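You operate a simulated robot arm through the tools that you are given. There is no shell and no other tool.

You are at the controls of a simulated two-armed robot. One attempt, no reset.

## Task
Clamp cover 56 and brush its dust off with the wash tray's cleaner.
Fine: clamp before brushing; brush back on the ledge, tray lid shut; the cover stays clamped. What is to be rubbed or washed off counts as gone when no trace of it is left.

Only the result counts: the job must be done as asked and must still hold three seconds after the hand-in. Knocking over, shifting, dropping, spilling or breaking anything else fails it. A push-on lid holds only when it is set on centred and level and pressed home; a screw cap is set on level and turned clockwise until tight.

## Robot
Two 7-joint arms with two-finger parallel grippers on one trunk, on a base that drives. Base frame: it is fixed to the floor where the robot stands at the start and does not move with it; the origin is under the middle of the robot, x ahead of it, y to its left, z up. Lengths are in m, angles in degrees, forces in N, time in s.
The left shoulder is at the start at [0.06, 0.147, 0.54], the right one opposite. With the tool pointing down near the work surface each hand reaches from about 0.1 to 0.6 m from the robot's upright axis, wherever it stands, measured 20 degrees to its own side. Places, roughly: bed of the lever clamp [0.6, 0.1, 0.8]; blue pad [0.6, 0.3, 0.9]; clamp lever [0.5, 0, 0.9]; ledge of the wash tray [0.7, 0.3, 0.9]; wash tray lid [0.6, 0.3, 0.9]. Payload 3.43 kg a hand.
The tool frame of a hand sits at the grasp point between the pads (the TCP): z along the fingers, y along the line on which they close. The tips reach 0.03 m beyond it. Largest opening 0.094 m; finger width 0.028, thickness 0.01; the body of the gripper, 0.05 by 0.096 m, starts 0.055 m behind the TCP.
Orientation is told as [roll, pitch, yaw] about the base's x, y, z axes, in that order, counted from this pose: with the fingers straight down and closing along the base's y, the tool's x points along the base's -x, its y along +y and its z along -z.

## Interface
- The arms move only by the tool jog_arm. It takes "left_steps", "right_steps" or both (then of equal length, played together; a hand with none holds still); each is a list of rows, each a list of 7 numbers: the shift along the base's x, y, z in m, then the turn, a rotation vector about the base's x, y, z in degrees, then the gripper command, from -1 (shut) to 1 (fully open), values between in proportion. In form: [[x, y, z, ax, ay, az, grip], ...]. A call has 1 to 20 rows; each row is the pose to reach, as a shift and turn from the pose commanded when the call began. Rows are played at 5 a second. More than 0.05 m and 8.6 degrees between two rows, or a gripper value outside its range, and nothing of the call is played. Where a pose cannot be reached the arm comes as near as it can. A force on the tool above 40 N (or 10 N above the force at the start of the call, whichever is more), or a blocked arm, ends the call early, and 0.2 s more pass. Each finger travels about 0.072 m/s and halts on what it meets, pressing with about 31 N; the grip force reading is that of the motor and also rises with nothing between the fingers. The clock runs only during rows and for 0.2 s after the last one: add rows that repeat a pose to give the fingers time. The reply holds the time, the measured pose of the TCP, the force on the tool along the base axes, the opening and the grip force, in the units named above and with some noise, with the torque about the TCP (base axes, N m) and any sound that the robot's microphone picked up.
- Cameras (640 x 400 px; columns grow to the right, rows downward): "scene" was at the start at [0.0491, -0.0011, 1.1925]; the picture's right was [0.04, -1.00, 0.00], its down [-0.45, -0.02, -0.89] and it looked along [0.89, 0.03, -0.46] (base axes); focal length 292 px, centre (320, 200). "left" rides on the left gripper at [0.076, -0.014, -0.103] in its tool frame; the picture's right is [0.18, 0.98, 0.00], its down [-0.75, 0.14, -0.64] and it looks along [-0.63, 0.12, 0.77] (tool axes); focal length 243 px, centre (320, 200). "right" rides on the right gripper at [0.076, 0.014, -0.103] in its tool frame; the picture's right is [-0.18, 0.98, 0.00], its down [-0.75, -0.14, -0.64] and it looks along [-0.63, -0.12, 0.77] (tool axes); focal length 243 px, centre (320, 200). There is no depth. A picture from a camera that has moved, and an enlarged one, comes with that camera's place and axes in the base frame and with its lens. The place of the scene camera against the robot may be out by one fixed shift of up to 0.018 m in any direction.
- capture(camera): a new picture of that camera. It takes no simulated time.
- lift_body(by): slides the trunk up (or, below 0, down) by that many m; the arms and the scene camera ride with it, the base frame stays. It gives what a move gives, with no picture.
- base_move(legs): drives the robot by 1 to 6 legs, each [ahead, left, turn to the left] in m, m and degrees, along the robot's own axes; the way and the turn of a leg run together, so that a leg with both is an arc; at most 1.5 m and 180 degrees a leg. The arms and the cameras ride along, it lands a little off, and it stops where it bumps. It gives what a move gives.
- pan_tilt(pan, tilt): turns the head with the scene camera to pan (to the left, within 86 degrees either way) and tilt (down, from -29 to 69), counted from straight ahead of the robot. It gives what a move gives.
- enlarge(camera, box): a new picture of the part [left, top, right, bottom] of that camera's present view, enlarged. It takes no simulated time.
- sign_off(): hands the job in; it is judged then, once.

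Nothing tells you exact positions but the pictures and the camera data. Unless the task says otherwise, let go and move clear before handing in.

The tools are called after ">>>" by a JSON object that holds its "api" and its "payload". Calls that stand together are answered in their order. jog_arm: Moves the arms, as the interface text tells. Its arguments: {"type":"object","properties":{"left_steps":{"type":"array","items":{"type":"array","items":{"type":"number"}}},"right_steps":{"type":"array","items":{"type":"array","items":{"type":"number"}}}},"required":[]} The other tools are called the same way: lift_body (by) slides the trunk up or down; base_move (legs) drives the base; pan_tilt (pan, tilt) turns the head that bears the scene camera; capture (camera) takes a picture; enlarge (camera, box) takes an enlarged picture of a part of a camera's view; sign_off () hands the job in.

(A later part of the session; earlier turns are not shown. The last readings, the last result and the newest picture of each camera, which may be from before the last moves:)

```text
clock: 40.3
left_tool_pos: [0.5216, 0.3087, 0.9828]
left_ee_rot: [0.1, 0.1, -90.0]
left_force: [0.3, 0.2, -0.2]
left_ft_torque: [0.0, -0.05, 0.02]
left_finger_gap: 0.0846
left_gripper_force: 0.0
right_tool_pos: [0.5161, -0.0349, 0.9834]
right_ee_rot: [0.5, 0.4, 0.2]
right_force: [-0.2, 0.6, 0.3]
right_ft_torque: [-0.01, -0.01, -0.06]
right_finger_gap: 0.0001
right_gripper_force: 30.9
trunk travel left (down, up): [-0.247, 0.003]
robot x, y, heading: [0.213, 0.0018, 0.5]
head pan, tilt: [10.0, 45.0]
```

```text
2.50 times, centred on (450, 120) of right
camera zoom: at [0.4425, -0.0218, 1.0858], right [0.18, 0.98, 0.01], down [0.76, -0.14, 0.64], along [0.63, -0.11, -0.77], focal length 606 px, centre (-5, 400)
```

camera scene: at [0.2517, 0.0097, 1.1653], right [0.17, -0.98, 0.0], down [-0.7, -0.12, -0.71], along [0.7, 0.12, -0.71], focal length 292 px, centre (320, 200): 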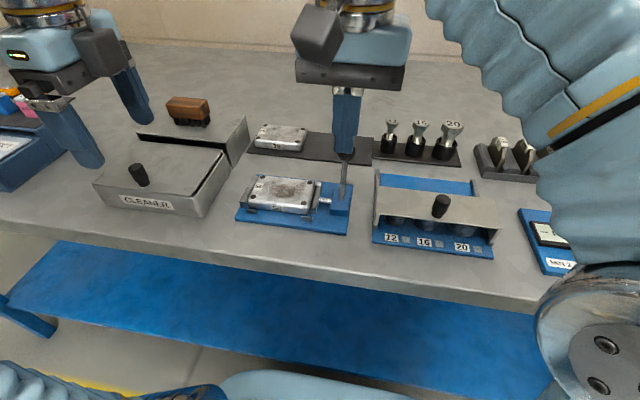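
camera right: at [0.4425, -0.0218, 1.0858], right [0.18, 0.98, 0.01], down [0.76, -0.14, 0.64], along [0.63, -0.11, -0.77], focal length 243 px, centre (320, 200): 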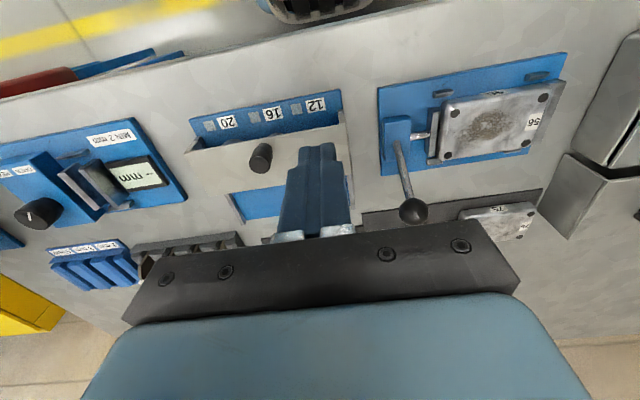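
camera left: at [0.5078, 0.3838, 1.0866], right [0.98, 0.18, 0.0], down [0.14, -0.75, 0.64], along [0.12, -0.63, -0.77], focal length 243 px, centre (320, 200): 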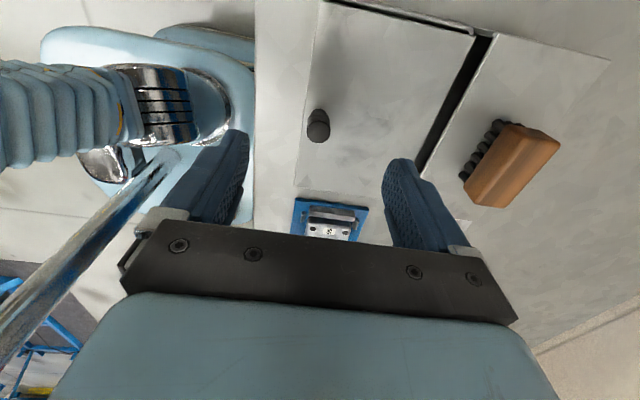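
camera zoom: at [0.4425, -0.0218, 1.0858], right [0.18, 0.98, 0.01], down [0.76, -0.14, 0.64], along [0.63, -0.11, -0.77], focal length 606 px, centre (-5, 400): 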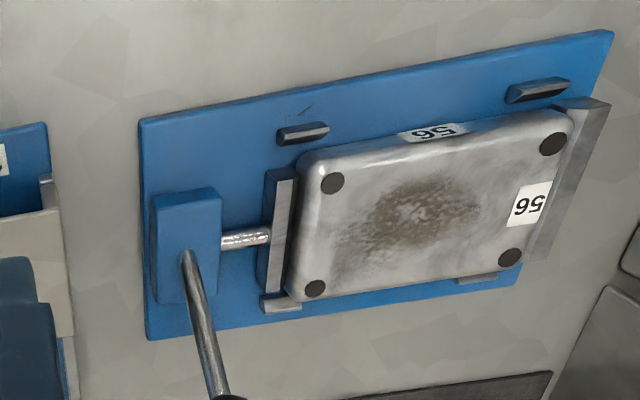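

The ball now sits near (0.601, 0.927), about +31° – the mirror image of its start – and the cover touches both jaws. I'll push once more along the swing direction to be sure the lever is fully home, comparing its position before and after.

>>> {"api": "enlarge", "payload": {"camera": "right", "box": [360, 90, 480, 230]}}

>>> {"api": "jog_arm", "payload": {"right_steps": [[0.02, 0.04, 0, 0, 0, 0, -1], [0.03, 0.069, 0, 0, 0, 0, -1], [0.03, 0.069, -0.02, 0, 0, 0, -1], [0.03, 0.069, -0.04, 0, 0, 0, -1], [0.03, 0.069, -0.05, 0, 0, 0, -1], [0.045, 0.069, -0.05, 0, 0, 0, -1], [0.055, 0.069, -0.05, 0, 0, 0, -1], [0.06, 0.069, -0.05, 0, 0, 0, -1]]}}

```text
2.86 times, centred on (420, 160) of right
camera zoom: at [0.4425, -0.0218, 1.0858], right [0.18, 0.98, 0.01], down [0.76, -0.14, 0.64], along [0.63, -0.11, -0.77], focal length 693 px, centre (34, 314)
```

zoom: 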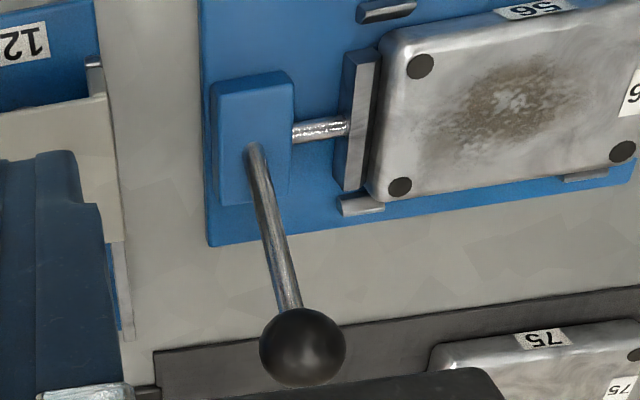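

```text
clock: 42.2
left_tool_pos: [0.5204, 0.3076, 0.9841]
left_ee_rot: [0.2, 0.1, -90.0]
left_force: [0.2, -0.3, 0.2]
left_ft_torque: [0.01, -0.01, -0.01]
left_finger_gap: 0.0847
left_gripper_force: 0.0
right_tool_pos: [0.5718, 0.0367, 0.9338]
right_ee_rot: [0.3, 0.7, 0.5]
right_force: [-17.9, -5.1, 12.5]
right_ft_torque: [-0.34, 0.38, 0.03]
right_finger_gap: 0.0
right_gripper_force: 31.1
trunk travel left (down, up): [-0.247, 0.003]
robot x, y, heading: [0.2108, 0.0026, -0.3]
head pan, tilt: [10.0, 45.0]
stopped in row 8 (right hand): the force on the tool passed its limit at 41 N (the readings are from after the stop); the commanded pose is now the measured one
```

The finger met the ball at once and it resisted rigidly. I'll retreat and compare the lever's position.

>>> {"api": "jog_arm", "payload": {"right_steps": [[-0.01, 0, 0, 0, 0, 0, -1], [-0.02, 0, 0.015, 0, 0, 0, -1], [-0.026, 0, 0.045, 0, 0, 0, -1], [-0.046, -0.035, 0.05, 0, 0, 0, -1], [-0.056, -0.07, 0.05, 0, 0, 0, -1], [-0.056, -0.07, 0.05, 0, 0, 0, -1]]}}

>>> {"api": "enlarge", "payload": {"camera": "right", "box": [360, 90, 480, 230]}}

>>> {"api": "enlarge", "payload": {"camera": "scene", "box": [220, 110, 380, 230]}}

```text
clock: 43.6
left_tool_pos: [0.5211, 0.3081, 0.985]
left_ee_rot: [0.1, 0.1, -90.0]
left_force: [-0.3, -0.9, -0.3]
left_ft_torque: [0.03, -0.02, 0.0]
left_finger_gap: 0.0846
left_gripper_force: 0.0
right_tool_pos: [0.5187, -0.0313, 0.9818]
right_ee_rot: [0.3, 0.8, 0.5]
right_force: [0.0, 0.2, -0.6]
right_ft_torque: [0.05, 0.01, -0.01]
right_finger_gap: 0.0
right_gripper_force: 31.2
trunk travel left (down, up): [-0.247, 0.003]
robot x, y, heading: [0.2133, -0.0026, 0.1]
head pan, tilt: [10.0, 45.0]
```

```text
2.86 times, centred on (420, 160) of right
camera zoom: at [0.4449, -0.0197, 1.0841], right [0.18, 0.98, 0.0], down [0.76, -0.14, 0.63], along [0.62, -0.11, -0.78], focal length 693 px, centre (34, 314)
```

zoom: 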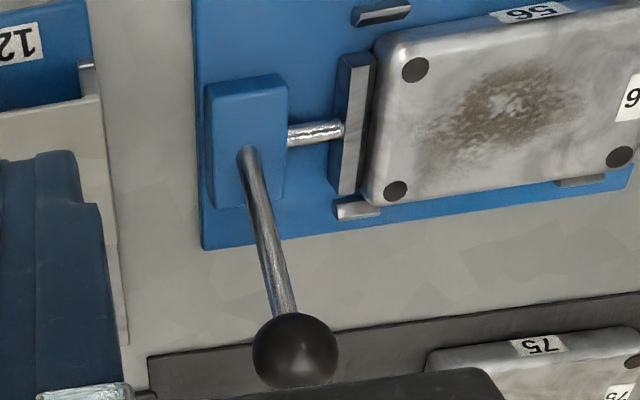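

```text
3.33 times, centred on (300, 170) of scene
camera zoom: at [0.2508, 0.0094, 1.1653], right [0.17, -0.98, 0.0], down [-0.7, -0.12, -0.71], along [0.7, 0.12, -0.71], focal length 972 px, centre (387, 300)
```

zoom: 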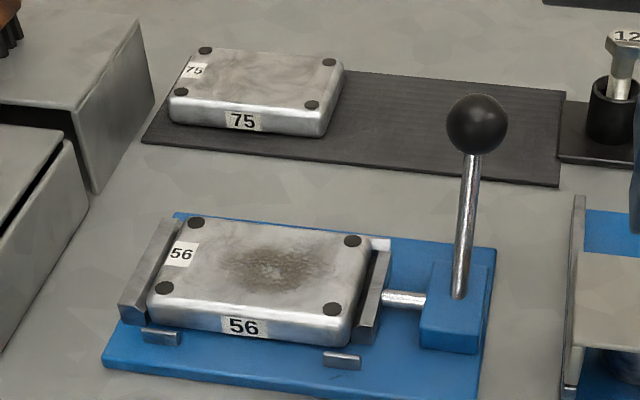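

The lever has not moved further (ball still at +31°), so the clamp is home. Now I'll park the right hand aside and look at the tray lid and brush from the left wrist camera.

>>> {"api": "jog_arm", "payload": {"right_steps": [[-0.01, -0.04, 0.005, 0, 0, 0, -0.5], [-0.02, -0.08, 0.01, 0, 0, 0, 0], [-0.03, -0.12, 0.015, 0, 0, 0, 0], [-0.04, -0.16, 0.018, 0, 0, 0, 0]]}}

>>> {"api": "enlarge", "payload": {"camera": "left", "box": [240, 0, 600, 225]}}

>>> {"api": "capture", "payload": {"camera": "scene"}}

>>> {"api": "capture", "payload": {"camera": "right"}}

```text
clock: 44.6
left_tool_pos: [0.5237, 0.3089, 0.9815]
left_ee_rot: [0.1, 0.1, -90.0]
left_force: [0.1, 0.0, -0.1]
left_ft_torque: [0.01, 0.02, 0.0]
left_finger_gap: 0.0846
left_gripper_force: 0.0
right_tool_pos: [0.4902, -0.171, 0.9901]
right_ee_rot: [0.3, 0.8, 0.4]
right_force: [0.9, 0.3, 0.2]
right_ft_torque: [-0.02, 0.0, 0.0]
right_finger_gap: 0.047
right_gripper_force: 0.1
right hand out of reach, approached as far as the arm can: row 3, 4
trunk travel left (down, up): [-0.247, 0.003]
robot x, y, heading: [0.2141, 0.0007, 0.2]
head pan, tilt: [10.0, 45.0]
```

```text
1.78 times, centred on (420, 112) of left
camera zoom: at [0.5069, 0.3835, 1.0867], right [0.98, 0.18, 0.0], down [0.14, -0.75, 0.64], along [0.12, -0.63, -0.77], focal length 431 px, centre (142, 356)
```

zoom: 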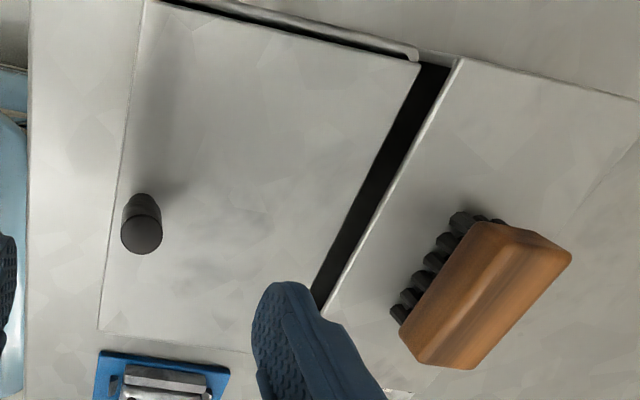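

```text
taken
camera scene: at [0.2509, 0.0097, 1.1653], right [0.17, -0.98, 0.0], down [-0.7, -0.12, -0.71], along [0.7, 0.12, -0.71], focal length 292 px, centre (320, 200)
```

scene: 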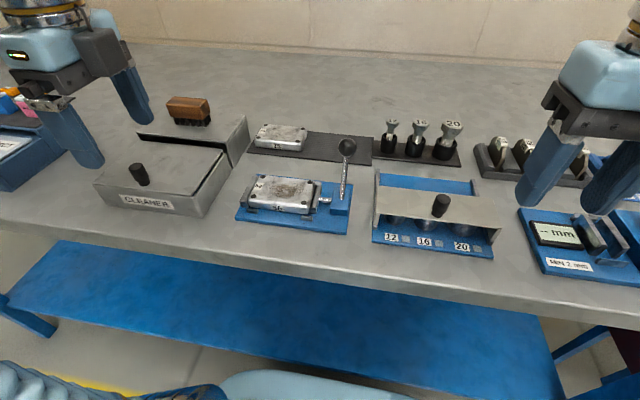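

```text
taken
camera right: at [0.4168, -0.1585, 1.0939], right [0.18, 0.98, 0.0], down [0.76, -0.14, 0.63], along [0.62, -0.11, -0.78], focal length 243 px, centre (320, 200)
```

right: 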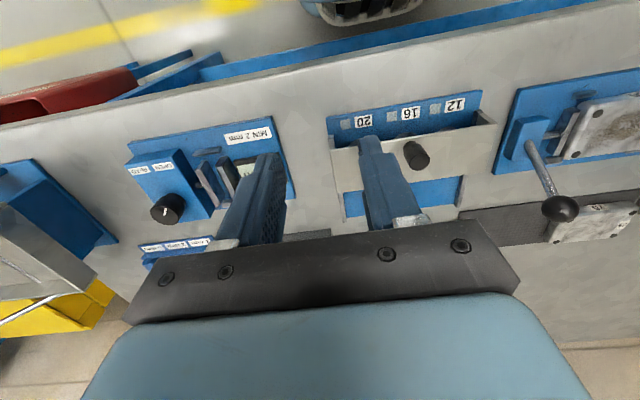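

The lid appears to run in side grooves with a dark slot under the higher ledge, so I expect it to slide back (+x). The knob is at about (0.5205, 0.311), top z≈0.92; I'll lower the left fingers around it.

>>> {"api": "jog_arm", "payload": {"left_steps": [[-0.001, 0.001, -0.015, 0, 0, 0, 0.1], [-0.002, 0.0025, -0.03, 0, 0, 0, 0.1], [-0.002, 0.0025, -0.045, 0, 0, 0, 0.1], [-0.002, 0.0025, -0.057, 0, 0, 0, 0.1], [-0.002, 0.0025, -0.057, 0, 0, 0, 0.1]]}}

>>> {"api": "capture", "payload": {"camera": "left"}}

>>> {"api": "enlarge", "payload": {"camera": "scene", "box": [60, 60, 260, 220]}}

```text
clock: 45.8
left_tool_pos: [0.5199, 0.3116, 0.924]
left_ee_rot: [0.1, 0.1, -90.0]
left_force: [-0.5, 0.4, -0.6]
left_ft_torque: [0.01, -0.01, 0.03]
left_finger_gap: 0.0516
left_gripper_force: 0.1
right_tool_pos: [0.49, -0.1708, 0.9905]
right_ee_rot: [0.5, 0.8, 0.4]
right_force: [0.3, 0.0, 0.3]
right_ft_torque: [-0.01, 0.01, -0.01]
right_finger_gap: 0.0473
right_gripper_force: 0.0
trunk travel left (down, up): [-0.247, 0.003]
robot x, y, heading: [0.2111, 0.0005, -0.2]
head pan, tilt: [10.0, 45.0]
```

```text
taken
camera left: at [0.5052, 0.3869, 1.0294], right [0.98, 0.18, 0.0], down [0.14, -0.75, 0.64], along [0.12, -0.63, -0.77], focal length 243 px, centre (320, 200)
```

left: 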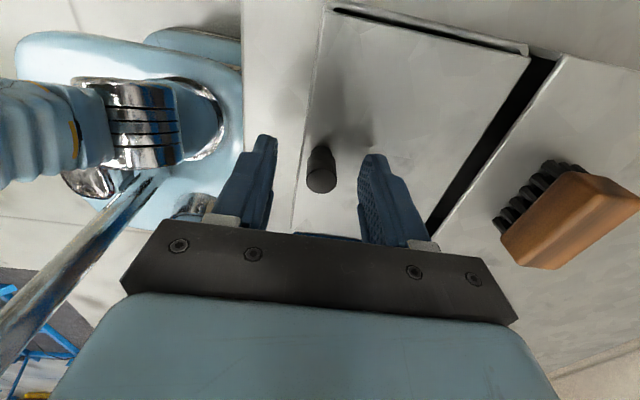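

```text
2.50 times, centred on (160, 140) of scene
camera zoom: at [0.2509, 0.0095, 1.1653], right [0.17, -0.98, 0.0], down [-0.7, -0.12, -0.71], along [0.7, 0.12, -0.71], focal length 729 px, centre (720, 350)
```

zoom: 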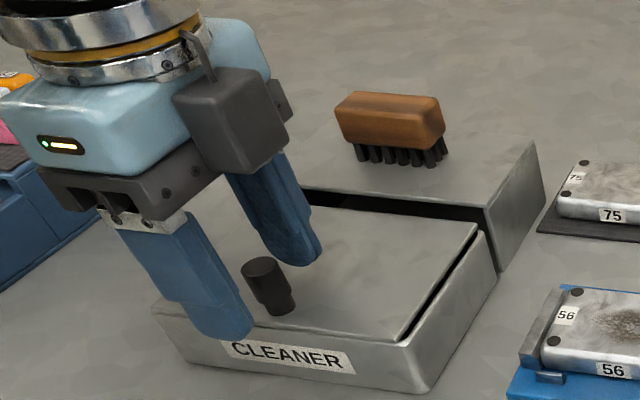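

The knob stands between the fingers. I'll close on it.

>>> {"api": "jog_arm", "payload": {"left_steps": [[0, 0.002, 0, 0, 0, 0, 0.1], [0, 0.002, 0, 0, 0, 0, -0.3], [0, 0.002, 0, 0, 0, 0, -0.7], [0, 0.002, 0, 0, 0, 0, -1], [0, 0.002, 0, 0, 0, 0, -1]]}}

>>> {"api": "capture", "payload": {"camera": "left"}}

```text
clock: 47.0
left_tool_pos: [0.5233, 0.3137, 0.9253]
left_ee_rot: [0.1, 0.1, -90.0]
left_force: [13.7, 1.7, 5.2]
left_ft_torque: [0.03, -0.2, 0.07]
left_finger_gap: 0.0175
left_gripper_force: 45.4
right_tool_pos: [0.4929, -0.1716, 0.9909]
right_ee_rot: [0.4, 0.9, 0.4]
right_force: [0.2, -0.8, 0.3]
right_ft_torque: [0.02, -0.02, -0.01]
right_finger_gap: 0.047
right_gripper_force: 0.0
trunk travel left (down, up): [-0.247, 0.003]
robot x, y, heading: [0.2151, -0.0009, 0.0]
head pan, tilt: [10.0, 45.0]
```

```text
taken
camera left: at [0.5064, 0.3886, 1.0291], right [0.98, 0.18, 0.0], down [0.14, -0.75, 0.64], along [0.12, -0.63, -0.77], focal length 243 px, centre (320, 200)
```

left: 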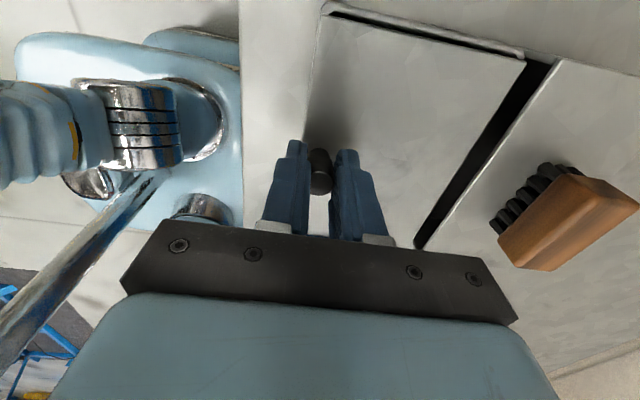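

The knob is gripped (17.5 mm). I'll try sliding it gently in +x and see whether the lid follows.

>>> {"api": "jog_arm", "payload": {"left_steps": [[0.002, 0, 0, 0, 0, 0, -1], [0.004, 0, 0, 0, 0, 0, -1], [0.007, 0, 0, 0, 0, 0, -1], [0.01, 0, 0, 0, 0, 0, -1], [0.01, 0, 0, 0, 0, 0, -1]]}}

>>> {"api": "capture", "payload": {"camera": "left"}}

>>> {"api": "enlarge", "payload": {"camera": "scene", "box": [60, 60, 260, 220]}}

```text
clock: 48.2
left_tool_pos: [0.5301, 0.3145, 0.9252]
left_ee_rot: [0.1, 0.0, -90.0]
left_force: [-0.8, 7.1, -3.4]
left_ft_torque: [0.67, 0.04, 0.09]
left_finger_gap: 0.0174
left_gripper_force: 45.3
right_tool_pos: [0.4906, -0.1702, 0.9904]
right_ee_rot: [0.2, 0.9, 0.4]
right_force: [-0.2, 0.0, -0.3]
right_ft_torque: [0.03, -0.01, -0.03]
right_finger_gap: 0.0471
right_gripper_force: 0.1
trunk travel left (down, up): [-0.247, 0.003]
robot x, y, heading: [0.2114, -0.0008, -0.0]
head pan, tilt: [10.0, 45.0]
```

```text
taken
camera left: at [0.5145, 0.3886, 1.0291], right [0.98, 0.18, 0.0], down [0.14, -0.75, 0.64], along [0.12, -0.63, -0.77], focal length 243 px, centre (320, 200)
```

left: 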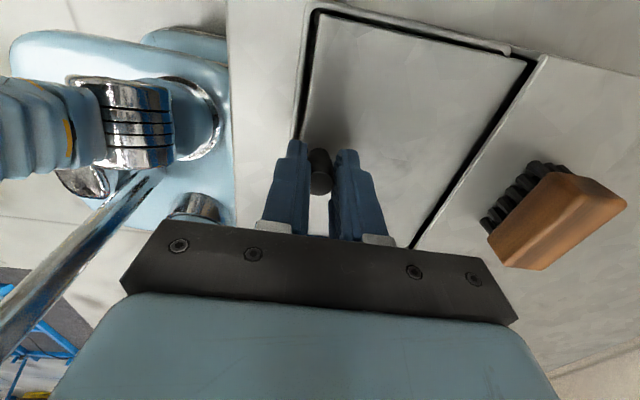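

```text
2.50 times, centred on (160, 140) of scene
camera zoom: at [0.2509, 0.0103, 1.1652], right [0.17, -0.98, 0.0], down [-0.7, -0.12, -0.71], along [0.7, 0.12, -0.71], focal length 729 px, centre (720, 350)
```

zoom: 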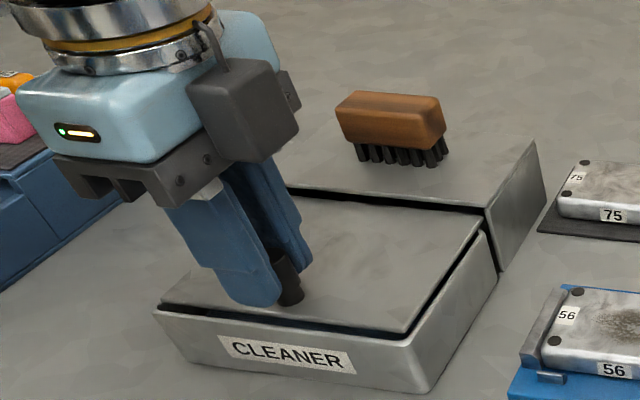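

The lid slides back under the ledge as expected. I'll continue sliding it in small steps, keeping the fingers clear of the ledge edge (x≈0.627).

>>> {"api": "jog_arm", "payload": {"left_steps": [[0.01, 0.0006, 0, 0, 0, 0, -1], [0.02, 0.0006, 0, 0, 0, 0, -1], [0.03, 0.0006, 0, 0, 0, 0, -1], [0.04, 0.0006, 0, 0, 0, 0, -1], [0.05, 0.0006, 0, 0, 0, 0, -1], [0.055, 0.0006, 0, 0, 0, 0, -1], [0.055, 0.0006, 0, 0, 0, 0, -1]]}}

>>> {"api": "capture", "payload": {"camera": "left"}}

>>> {"api": "enlarge", "payload": {"camera": "scene", "box": [60, 60, 260, 220]}}

```text
clock: 49.8
left_tool_pos: [0.5866, 0.3141, 0.9257]
left_ee_rot: [0.0, 0.0, -90.0]
left_force: [1.4, 0.6, -12.0]
left_ft_torque: [-0.34, 0.03, -0.01]
left_finger_gap: 0.0175
left_gripper_force: 45.0
right_tool_pos: [0.4911, -0.17, 0.9912]
right_ee_rot: [0.4, 0.8, 0.5]
right_force: [0.2, 0.5, 0.4]
right_ft_torque: [0.01, 0.01, -0.01]
right_finger_gap: 0.047
right_gripper_force: 0.0
trunk travel left (down, up): [-0.247, 0.003]
robot x, y, heading: [0.2146, -0.0011, -0.0]
head pan, tilt: [10.0, 45.0]
```

```text
taken
camera left: at [0.5704, 0.3888, 1.0291], right [0.98, 0.18, 0.0], down [0.14, -0.75, 0.64], along [0.12, -0.63, -0.77], focal length 243 px, centre (320, 200)
```

left: 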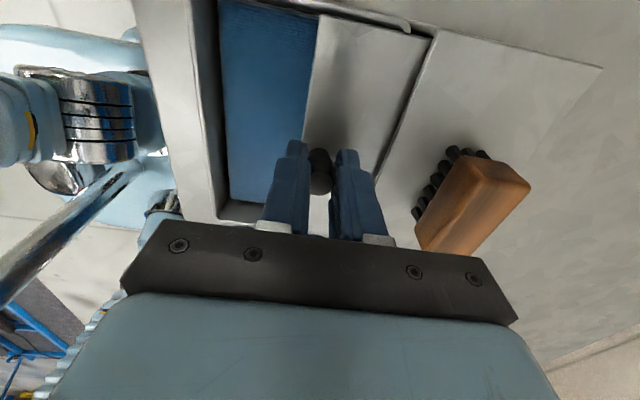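

```text
2.50 times, centred on (160, 140) of scene
camera zoom: at [0.2514, 0.0101, 1.1652], right [0.17, -0.98, 0.0], down [-0.7, -0.12, -0.71], along [0.7, 0.12, -0.71], focal length 729 px, centre (720, 350)
```

zoom: 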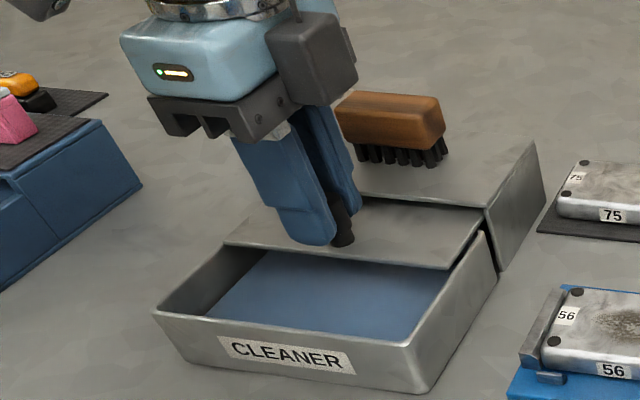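

The blue pad is exposed. I'll slide the lid another ~1.3 cm for room, then release the knob and rise.

>>> {"api": "jog_arm", "payload": {"left_steps": [[0.004, 0, -0.0006, 0, 0, 0, -1], [0.009, 0, -0.0006, 0, 0, 0, -1], [0.013, 0, -0.0006, 0, 0, 0, -1], [0.013, 0, -0.0006, 0, 0, 0, -1]]}}

>>> {"api": "enlarge", "payload": {"camera": "left", "box": [180, 0, 540, 260]}}

```text
clock: 50.8
left_tool_pos: [0.5983, 0.314, 0.9255]
left_ee_rot: [0.1, 0.1, -90.0]
left_force: [0.3, -1.3, -3.6]
left_ft_torque: [-0.34, 0.04, -0.01]
left_finger_gap: 0.0173
left_gripper_force: 45.3
right_tool_pos: [0.491, -0.1705, 0.9915]
right_ee_rot: [0.3, 0.8, 0.4]
right_force: [-0.1, -0.2, 0.8]
right_ft_torque: [0.01, 0.01, 0.01]
right_finger_gap: 0.0472
right_gripper_force: 0.0
trunk travel left (down, up): [-0.247, 0.003]
robot x, y, heading: [0.2149, -0.0028, -0.2]
head pan, tilt: [10.0, 45.0]
```

```text
1.54 times, centred on (360, 130) of left
camera zoom: at [0.5828, 0.3887, 1.0291], right [0.98, 0.18, 0.0], down [0.14, -0.75, 0.64], along [0.12, -0.63, -0.77], focal length 373 px, centre (258, 308)
```

zoom: 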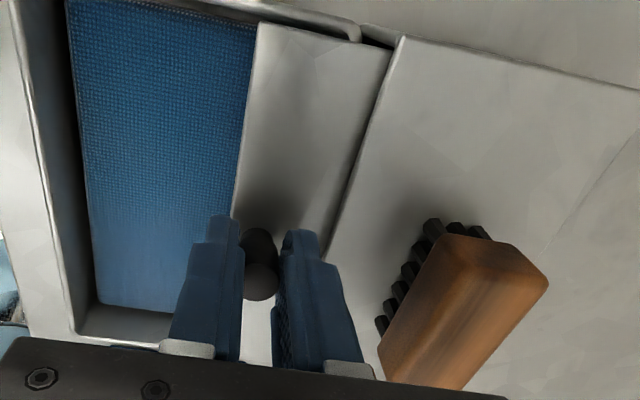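

The lid is open wide enough (knob at x≈0.598, ledge edge at x≈0.624). I'll open only slightly so the rear finger misses the ledge, and rise straight up.

>>> {"api": "jog_arm", "payload": {"left_steps": [[0, 0, 0, 0, 0, 0, -0.6], [0, 0, 0, 0, 0, 0, -0.43], [0, 0, 0, 0, 0, 0, -0.43], [0, 0, 0.02, 0, 0, 0, -0.43], [0, 0, 0.045, 0, 0, 0, -0.43], [0, 0, 0.05, 0, 0, 0, -0.43]]}}

>>> {"api": "capture", "payload": {"camera": "left"}}

>>> {"api": "enlarge", "payload": {"camera": "scene", "box": [60, 60, 260, 220]}}

```text
clock: 52.2
left_tool_pos: [0.597, 0.3138, 0.9759]
left_ee_rot: [0.1, 0.1, -90.0]
left_force: [0.3, -0.2, 0.4]
left_ft_torque: [0.01, 0.01, 0.01]
left_finger_gap: 0.0266
left_gripper_force: 0.1
right_tool_pos: [0.4892, -0.1702, 0.9912]
right_ee_rot: [0.4, 0.8, 0.3]
right_force: [0.0, -0.1, -0.3]
right_ft_torque: [-0.01, 0.0, 0.01]
right_finger_gap: 0.0469
right_gripper_force: 0.0
trunk travel left (down, up): [-0.247, 0.003]
robot x, y, heading: [0.2124, -0.0004, 0.0]
head pan, tilt: [10.0, 45.0]
```

```text
taken
camera left: at [0.5812, 0.3896, 1.0801], right [0.98, 0.18, 0.0], down [0.14, -0.75, 0.64], along [0.12, -0.63, -0.77], focal length 243 px, centre (320, 200)
```

left: 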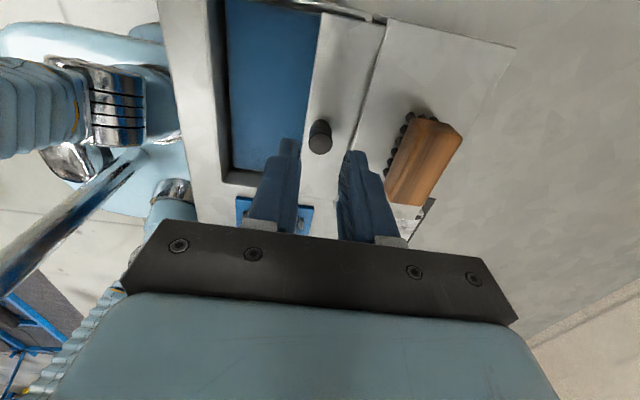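

```text
2.50 times, centred on (160, 140) of scene
camera zoom: at [0.2509, 0.0095, 1.1653], right [0.17, -0.98, 0.0], down [-0.7, -0.12, -0.71], along [0.7, 0.12, -0.71], focal length 729 px, centre (720, 350)
```

zoom: 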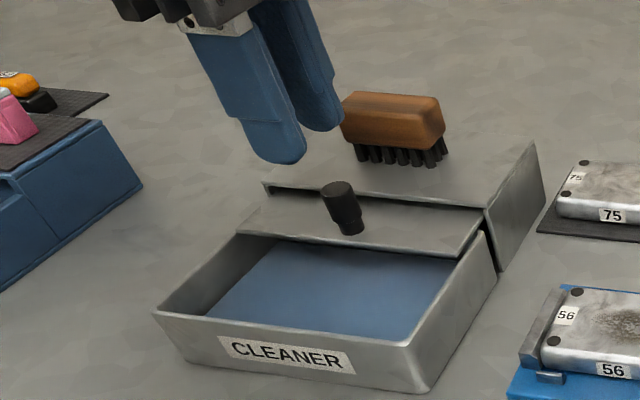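

The lid is open and the blue pad fully reachable. Now the brush: I'll rise a bit more, open the fingers and move over it in small steps.

>>> {"api": "jog_arm", "payload": {"left_steps": [[0, 0, 0.02, 0, 0, 0, 0.2], [0.01, 0, 0.022, 0, 0, 0, 0.6], [0.025, 0, 0.022, 0, 0, 0, 0.6], [0.035, 0, 0.022, 0, 0, 0, 0.6]]}}

>>> {"api": "enlarge", "payload": {"camera": "left", "box": [280, 40, 520, 240]}}

```text
clock: 53.2
left_tool_pos: [0.5971, 0.3142, 0.9769]
left_ee_rot: [0.1, 0.1, -89.9]
left_force: [-1.4, 0.1, 0.4]
left_ft_torque: [0.01, -0.01, -0.01]
left_finger_gap: 0.0753
left_gripper_force: 0.1
left hand out of reach, approached as far as the arm can: row 1, 2, 3, 4
right_tool_pos: [0.4913, -0.17, 0.9914]
right_ee_rot: [0.3, 0.9, 0.4]
right_force: [-0.3, 1.0, -0.4]
right_ft_torque: [-0.01, -0.05, 0.01]
right_finger_gap: 0.0471
right_gripper_force: 0.1
trunk travel left (down, up): [-0.247, 0.003]
robot x, y, heading: [0.2115, 0.0004, 0.2]
head pan, tilt: [10.0, 45.0]
```

```text
2.00 times, centred on (400, 140) of left
camera zoom: at [0.5813, 0.3897, 1.0799], right [0.98, 0.18, 0.0], down [0.14, -0.75, 0.64], along [0.12, -0.63, -0.77], focal length 485 px, centre (160, 320)
```

zoom: 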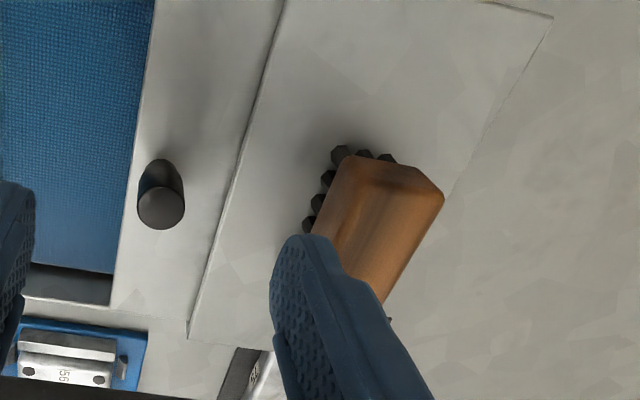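

The left arm is at its reach limit here, so I need to reposition the base a little left and ahead. First I'll retract the left hand and look down to check the clearance.

>>> {"api": "jog_arm", "payload": {"left_steps": [[-0.03, -0.02, 0, 0, 0, 0, 0.6], [-0.06, -0.04, 0.005, 0, 0, 0, 0.6], [-0.09, -0.07, 0.01, 0, 0, 0, 0.6]]}}

>>> {"api": "pan_tilt", "payload": {"pan": 10, "tilt": 69}}

>>> {"api": "capture", "payload": {"camera": "scene"}}

```text
clock: 54.0
left_tool_pos: [0.5088, 0.2465, 0.9853]
left_ee_rot: [0.0, 0.2, -90.1]
left_force: [0.8, -0.6, -0.2]
left_ft_torque: [0.0, 0.04, 0.01]
left_finger_gap: 0.0754
left_gripper_force: 0.1
right_tool_pos: [0.491, -0.1698, 0.9914]
right_ee_rot: [0.4, 0.9, 0.4]
right_force: [-0.2, -0.1, 0.2]
right_ft_torque: [0.01, 0.01, 0.01]
right_finger_gap: 0.0471
right_gripper_force: 0.1
trunk travel left (down, up): [-0.247, 0.003]
robot x, y, heading: [0.2123, -0.0004, 0.2]
head pan, tilt: [10.0, 45.0]
```

```text
clock: 54.9
left_tool_pos: [0.5089, 0.2466, 0.9853]
left_ee_rot: [0.1, 0.1, -89.9]
left_force: [0.8, -0.2, 0.0]
left_ft_torque: [0.0, 0.01, -0.03]
left_finger_gap: 0.0751
left_gripper_force: 0.1
right_tool_pos: [0.4908, -0.171, 0.9908]
right_ee_rot: [0.4, 0.8, 0.3]
right_force: [-0.1, 0.1, -1.1]
right_ft_torque: [-0.01, 0.0, 0.01]
right_finger_gap: 0.0469
right_gripper_force: 0.0
trunk travel left (down, up): [-0.247, 0.003]
robot x, y, heading: [0.2112, -0.001, -0.0]
head pan, tilt: [10.0, 68.8]
```

```text
taken
camera scene: at [0.2259, 0.0051, 1.1365], right [0.17, -0.98, 0.0], down [-0.92, -0.16, -0.36], along [0.36, 0.06, -0.93], focal length 292 px, centre (320, 200)
```

scene: 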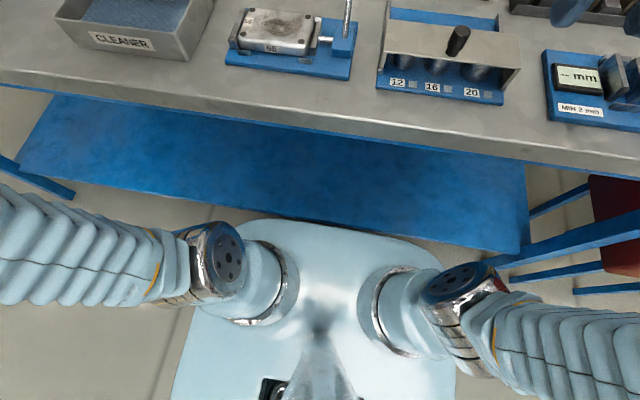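

The shelf's front edge is about x≈0.53, so I have only a little room ahead. I'll drive 2 cm ahead and 12 cm left, which brings the brush within comfortable reach.

>>> {"api": "base_move", "payload": {"legs": [[0.02, 0.12, 0]]}}

>>> {"api": "pan_tilt", "payload": {"pan": 0, "tilt": 45}}

>>> {"api": "capture", "payload": {"camera": "scene"}}

>>> {"api": "capture", "payload": {"camera": "left"}}

>>> {"api": "capture", "payload": {"camera": "right"}}

```text
clock: 56.1
left_tool_pos: [0.53, 0.3688, 0.9853]
left_ee_rot: [0.0, 0.1, -90.2]
left_force: [-0.5, 0.9, 0.5]
left_ft_torque: [0.01, 0.01, 0.07]
left_finger_gap: 0.0752
left_gripper_force: 0.2
right_tool_pos: [0.5098, -0.0478, 0.9906]
right_ee_rot: [0.4, 0.8, 0.2]
right_force: [-0.9, 0.4, 0.0]
right_ft_torque: [0.0, -0.02, 0.01]
right_finger_gap: 0.0469
right_gripper_force: 0.0
trunk travel left (down, up): [-0.247, 0.003]
robot x, y, heading: [0.2339, 0.1253, -0.3]
head pan, tilt: [10.0, 68.8]
```

```text
clock: 57.0
left_tool_pos: [0.5301, 0.3686, 0.9865]
left_ee_rot: [0.1, 0.1, -90.2]
left_force: [0.9, -0.6, -0.5]
left_ft_torque: [0.05, 0.02, 0.0]
left_finger_gap: 0.0752
left_gripper_force: 0.1
right_tool_pos: [0.5105, -0.0486, 0.9905]
right_ee_rot: [0.5, 0.8, 0.2]
right_force: [-0.1, -0.1, -0.6]
right_ft_torque: [0.04, -0.03, 0.01]
right_finger_gap: 0.0471
right_gripper_force: 0.0
trunk travel left (down, up): [-0.247, 0.003]
robot x, y, heading: [0.232, 0.1255, -0.2]
head pan, tilt: [0.0, 45.0]
```

```text
taken
camera scene: at [0.2727, 0.1186, 1.1652], right [0.0, -1.0, 0.0], down [-0.71, 0.0, -0.71], along [0.71, 0.0, -0.71], focal length 292 px, centre (320, 200)
```

scene: 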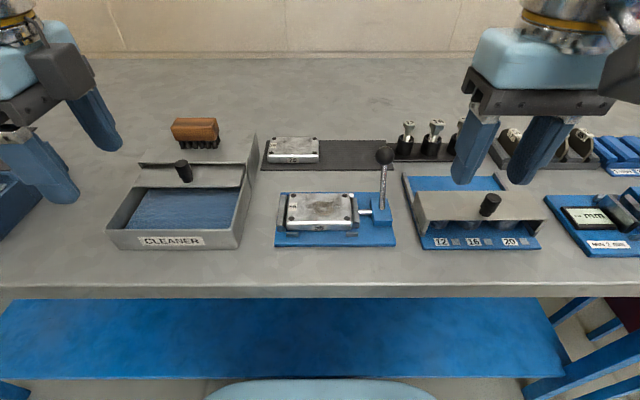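

```text
taken
camera left: at [0.5143, 0.443, 1.0902], right [0.98, 0.18, 0.0], down [0.14, -0.76, 0.64], along [0.12, -0.63, -0.77], focal length 243 px, centre (320, 200)
```

left: 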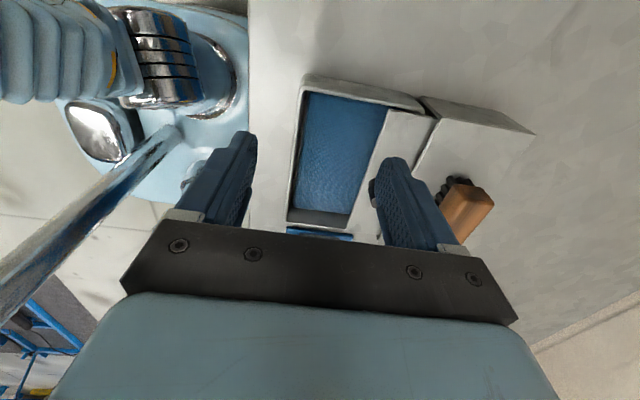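

```text
taken
camera right: at [0.4369, -0.0355, 1.0941], right [0.18, 0.98, 0.0], down [0.76, -0.14, 0.63], along [0.62, -0.11, -0.78], focal length 243 px, centre (320, 200)
```

right: 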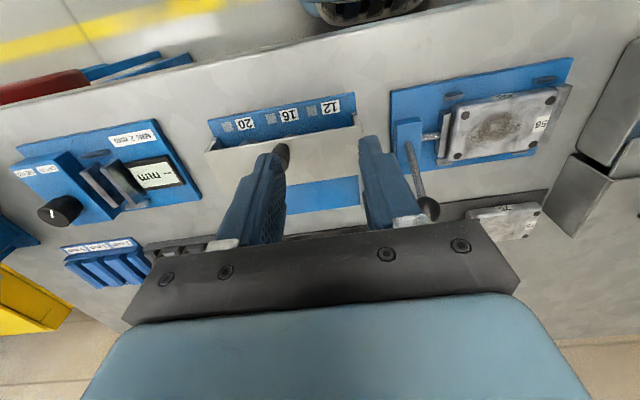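

Good, both hands are clear and the brush is well in view. I'll zoom in on it.

>>> {"api": "enlarge", "payload": {"camera": "scene", "box": [140, 105, 270, 195]}}

>>> {"api": "enlarge", "payload": {"camera": "left", "box": [380, 80, 560, 260]}}

>>> {"api": "enlarge", "payload": {"camera": "scene", "box": [260, 130, 400, 250]}}

```text
4.44 times, centred on (205, 150) of scene
camera zoom: at [0.2727, 0.1186, 1.1652], right [0.0, -1.0, 0.0], down [-0.71, 0.0, -0.71], along [0.71, 0.0, -0.71], focal length 1296 px, centre (831, 422)
```

zoom: 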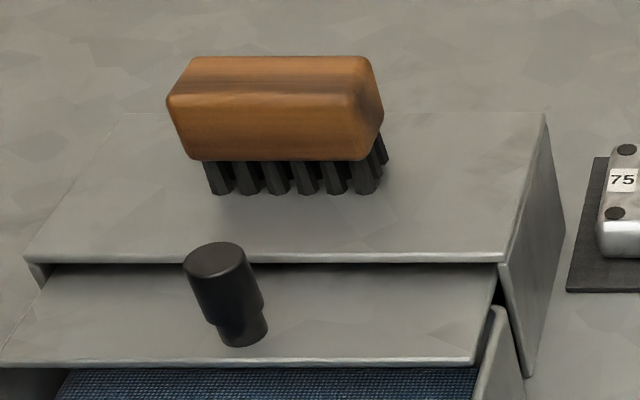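

```text
2.22 times, centred on (470, 170) of left
camera zoom: at [0.5143, 0.443, 1.0902], right [0.98, 0.18, 0.0], down [0.14, -0.76, 0.64], along [0.12, -0.63, -0.77], focal length 539 px, centre (-13, 267)
```

zoom: 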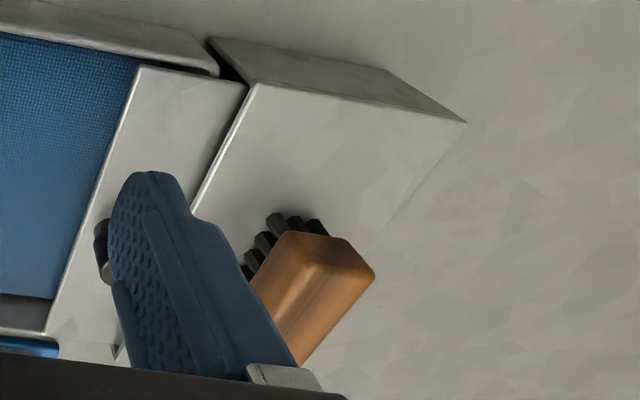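

```text
3.33 times, centred on (330, 190) of scene
camera zoom: at [0.2727, 0.1186, 1.1652], right [0.0, -1.0, 0.0], down [-0.71, 0.0, -0.71], along [0.71, 0.0, -0.71], focal length 972 px, centre (287, 233)
```

zoom: 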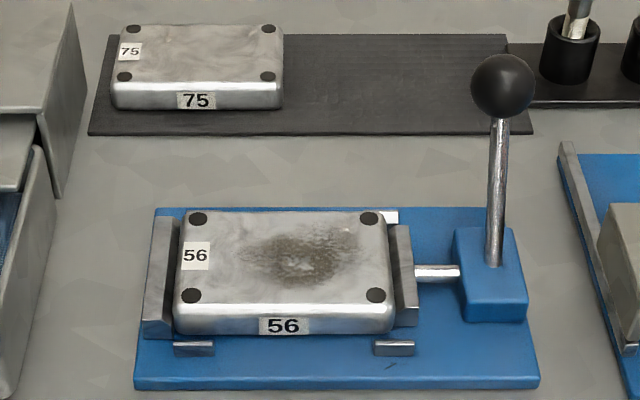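

The brush's wooden body spans about x 0.658–0.685, y 0.269–0.340, z 0.914–0.939. I'll approach from its +y end at z≈0.944 with the fingers open front/back.

>>> {"api": "jog_arm", "payload": {"left_steps": [[0.03, 0.015, -0.01, 0, 0, 0, 0.6], [0.07, 0.035, -0.02, 0, 0, 0, 0.6], [0.11, 0.036, -0.03, 0, 0, 0, 0.6], [0.142, 0.036, -0.042, 0, 0, 0, 0.6], [0.142, 0.036, -0.042, 0, 0, 0, 0.6]]}}

>>> {"api": "capture", "payload": {"camera": "left"}}

>>> {"api": "enlarge", "payload": {"camera": "scene", "box": [110, 50, 290, 200]}}

```text
clock: 58.2
left_tool_pos: [0.6733, 0.4043, 0.9417]
left_ee_rot: [0.1, 0.1, -90.2]
left_force: [0.6, 0.0, 0.0]
left_ft_torque: [0.01, 0.02, -0.01]
left_finger_gap: 0.0754
left_gripper_force: 0.0
right_tool_pos: [0.5097, -0.048, 0.9904]
right_ee_rot: [0.4, 0.7, 0.2]
right_force: [-0.6, -0.9, -0.9]
right_ft_torque: [-0.03, 0.01, 0.01]
right_finger_gap: 0.047
right_gripper_force: 0.1
trunk travel left (down, up): [-0.247, 0.003]
robot x, y, heading: [0.2337, 0.1219, -0.2]
head pan, tilt: [0.0, 45.0]
```

```text
taken
camera left: at [0.6567, 0.4784, 1.0468], right [0.98, 0.18, 0.0], down [0.14, -0.76, 0.64], along [0.12, -0.63, -0.77], focal length 243 px, centre (320, 200)
```

left: 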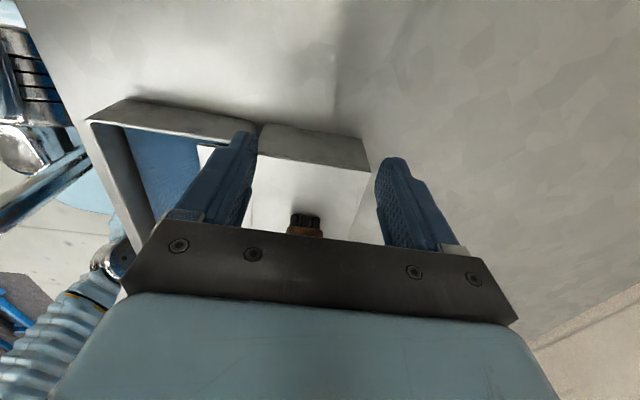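

```text
2.67 times, centred on (200, 125) of scene
camera zoom: at [0.273, 0.1185, 1.1652], right [0.0, -1.0, 0.0], down [-0.71, 0.0, -0.71], along [0.71, 0.0, -0.71], focal length 777 px, centre (640, 400)
```

zoom: 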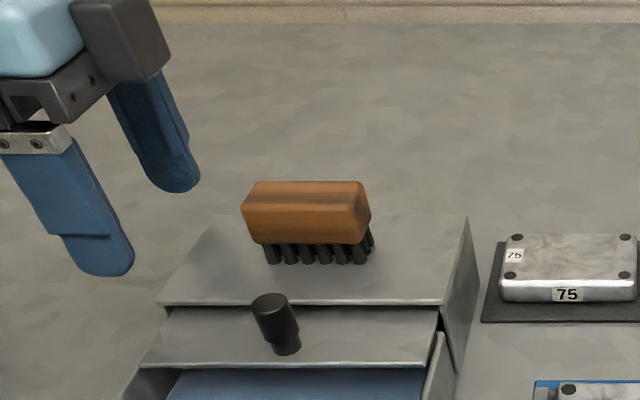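

The brush is straight in line between the fingers (x≈0.671). I'll slide the hand in −y around it.

>>> {"api": "jog_arm", "payload": {"left_steps": [[0, -0.03, 0, 0, 0, 0, 0.6], [0, -0.055, 0, 0, 0, 0, 0.6], [0, -0.08, 0, 0, 0, 0, 0.6], [0, -0.099, 0, 0, 0, 0, 0.6], [0, -0.099, 0, 0, 0, 0, 0.6]]}}

>>> {"api": "capture", "payload": {"camera": "left"}}

>>> {"api": "enlarge", "payload": {"camera": "scene", "box": [110, 50, 290, 200]}}

```text
clock: 59.4
left_tool_pos: [0.6716, 0.3028, 0.9437]
left_ee_rot: [0.1, 0.2, -90.2]
left_force: [0.5, 0.1, -0.5]
left_ft_torque: [0.02, 0.01, 0.02]
left_finger_gap: 0.0754
left_gripper_force: 0.0
right_tool_pos: [0.5112, -0.0477, 0.9905]
right_ee_rot: [0.4, 0.6, 0.1]
right_force: [0.4, 0.6, 0.0]
right_ft_torque: [0.01, -0.02, -0.01]
right_finger_gap: 0.0468
right_gripper_force: 0.1
trunk travel left (down, up): [-0.247, 0.003]
robot x, y, heading: [0.2341, 0.124, -0.1]
head pan, tilt: [0.0, 45.0]
```

```text
taken
camera left: at [0.6555, 0.3792, 1.0475], right [0.98, 0.18, 0.0], down [0.14, -0.76, 0.64], along [0.12, -0.63, -0.77], focal length 243 px, centre (320, 200)
```

left: 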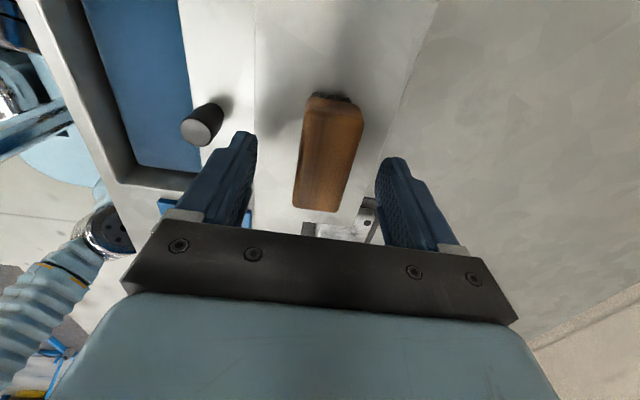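

```text
2.67 times, centred on (200, 125) of scene
camera zoom: at [0.2728, 0.1184, 1.1653], right [0.0, -1.0, 0.0], down [-0.71, 0.0, -0.71], along [0.71, 0.0, -0.71], focal length 777 px, centre (640, 400)
```

zoom: 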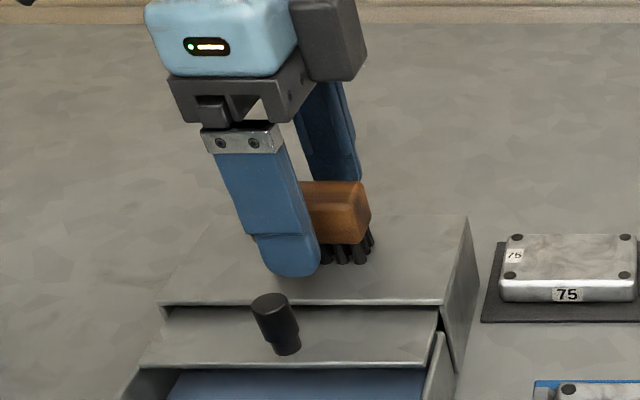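

The brush lies between the fingers. I'll zoom in on the wrist view to check its centre before gripping.

>>> {"api": "enlarge", "payload": {"camera": "left", "box": [230, 70, 430, 240]}}

>>> {"api": "enlarge", "payload": {"camera": "scene", "box": [150, 90, 270, 180]}}

```text
2.35 times, centred on (330, 155) of left
camera zoom: at [0.6555, 0.3792, 1.0475], right [0.98, 0.18, 0.0], down [0.14, -0.76, 0.64], along [0.12, -0.63, -0.77], focal length 571 px, centre (296, 306)
```

zoom: 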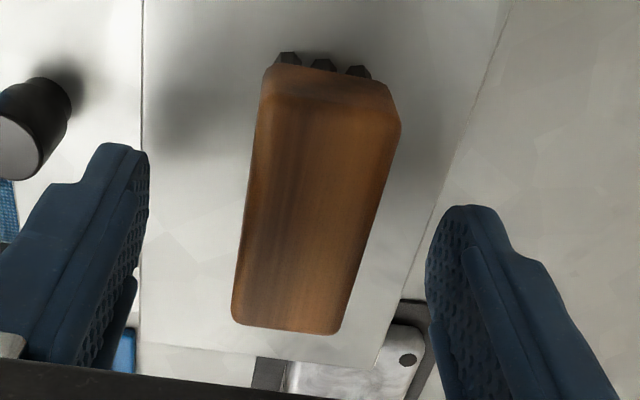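

```text
4.44 times, centred on (210, 135) of scene
camera zoom: at [0.2728, 0.1184, 1.1653], right [0.0, -1.0, 0.0], down [-0.71, 0.0, -0.71], along [0.71, 0.0, -0.71], focal length 1296 px, centre (809, 489)
```

zoom: 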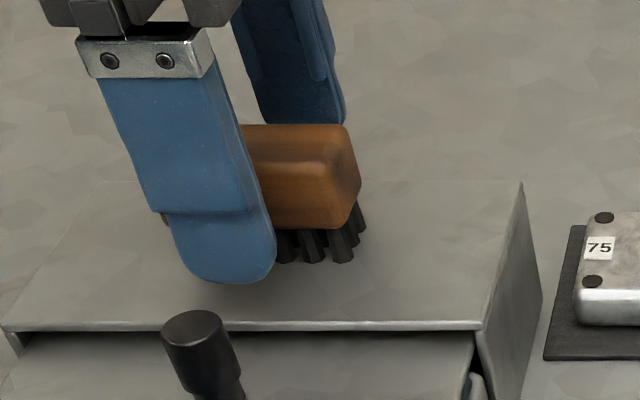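

Estimates put the brush centre within a few millimetres of the hand. I'll lower 3 mm and close gently on the wood.

>>> {"api": "jog_arm", "payload": {"left_steps": [[0, 0, -0.003, 0, 0, 0, 0.6], [0, 0, -0.003, 0, 0, 0, 0.1], [0, 0, -0.003, 0, 0, 0, -0.2], [0, 0, -0.003, 0, 0, 0, -0.6], [0, 0, -0.003, 0, 0, 0, -1], [0, 0, -0.003, 0, 0, 0, -1]]}}

>>> {"api": "enlarge", "payload": {"camera": "left", "box": [230, 70, 430, 240]}}

>>> {"api": "enlarge", "payload": {"camera": "scene", "box": [150, 90, 270, 180]}}

```text
clock: 60.8
left_tool_pos: [0.6711, 0.3041, 0.9406]
left_ee_rot: [0.1, 0.1, -90.2]
left_force: [-0.3, -0.1, 1.2]
left_ft_torque: [0.01, -0.04, 0.0]
left_finger_gap: 0.0289
left_gripper_force: 30.6
right_tool_pos: [0.5107, -0.0494, 0.9902]
right_ee_rot: [0.3, 0.8, 0.3]
right_force: [-0.4, 0.3, 0.2]
right_ft_torque: [-0.02, -0.02, -0.01]
right_finger_gap: 0.0469
right_gripper_force: 0.1
trunk travel left (down, up): [-0.247, 0.003]
robot x, y, heading: [0.234, 0.1246, -0.2]
head pan, tilt: [0.0, 45.0]
```

```text
2.35 times, centred on (330, 155) of left
camera zoom: at [0.6559, 0.3797, 1.0449], right [0.98, 0.18, 0.0], down [0.14, -0.76, 0.64], along [0.12, -0.63, -0.77], focal length 571 px, centre (296, 306)
```

zoom: 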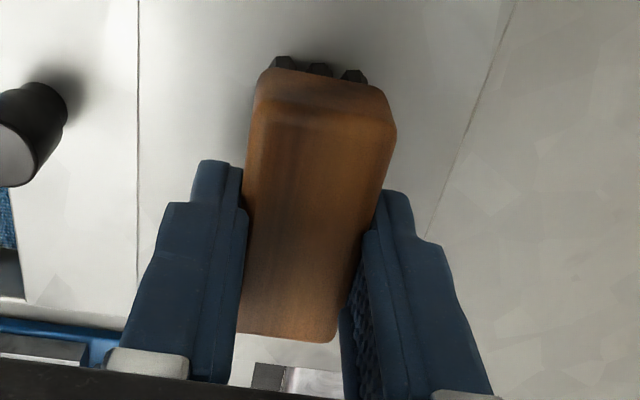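

```text
4.44 times, centred on (210, 135) of scene
camera zoom: at [0.2728, 0.1185, 1.1653], right [0.0, -1.0, 0.0], down [-0.71, 0.0, -0.71], along [0.71, 0.0, -0.71], focal length 1296 px, centre (809, 489)
```

zoom: 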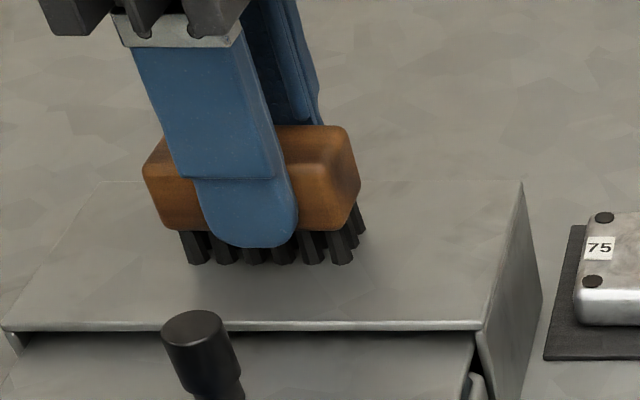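

The brush is gripped (28.9 mm), centred, fingertips about 12 mm above the bristle ends. I'll lift it, swing around the knob, and bring it above the pad.

>>> {"api": "jog_arm", "payload": {"left_steps": [[0, 0, 0.012, 0, 0, 0, -1], [0, 0, 0.024, 0, 0, 0, -1], [-0.01, -0.03, 0.026, 0, 0, 0, -1], [-0.03, -0.055, 0.03, 0, 0, 0, -1], [-0.07, -0.055, 0.038, 0, 0, 0, -1], [-0.11, -0.05, 0.042, 0, 0, 0, -1], [-0.126, -0.01, 0.042, 0, 0, 0, -1], [-0.126, 0.003, 0.042, 0, 0, 0, -1], [-0.126, 0.003, 0.042, 0, 0, 0, -1]]}}

>>> {"api": "capture", "payload": {"camera": "left"}}

>>> {"api": "capture", "payload": {"camera": "scene"}}

```text
clock: 62.8
left_tool_pos: [0.5465, 0.3083, 0.9816]
left_ee_rot: [0.0, 0.1, -90.2]
left_force: [0.4, 0.7, -0.3]
left_ft_torque: [0.01, 0.0, 0.02]
left_finger_gap: 0.0289
left_gripper_force: 31.0
right_tool_pos: [0.5104, -0.0498, 0.9899]
right_ee_rot: [0.4, 0.8, 0.2]
right_force: [-0.3, 0.8, -0.5]
right_ft_torque: [-0.03, 0.02, 0.0]
right_finger_gap: 0.047
right_gripper_force: 0.0
trunk travel left (down, up): [-0.247, 0.003]
robot x, y, heading: [0.2366, 0.1252, -0.1]
head pan, tilt: [0.0, 45.0]
```

```text
taken
camera left: at [0.5312, 0.3836, 1.0868], right [0.98, 0.18, 0.0], down [0.14, -0.76, 0.64], along [0.12, -0.63, -0.77], focal length 243 px, centre (320, 200)
```

left: 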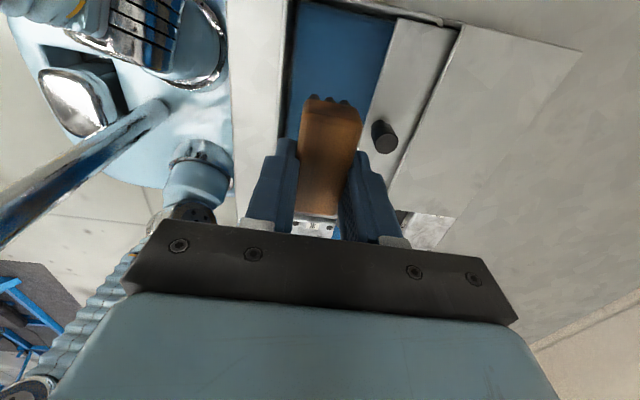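

```text
taken
camera scene: at [0.2728, 0.1186, 1.1653], right [0.0, -1.0, 0.0], down [-0.71, 0.0, -0.71], along [0.71, 0.0, -0.71], focal length 292 px, centre (320, 200)
```

scene: 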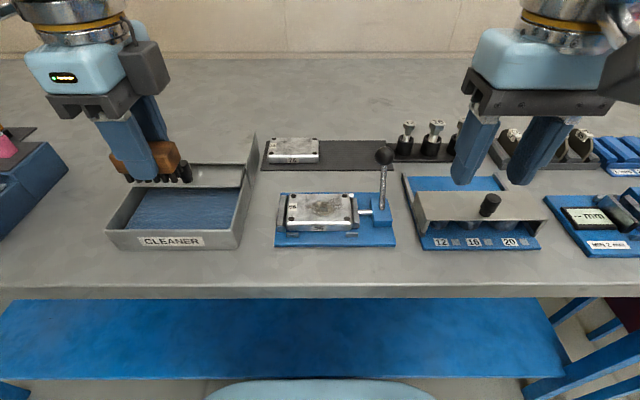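

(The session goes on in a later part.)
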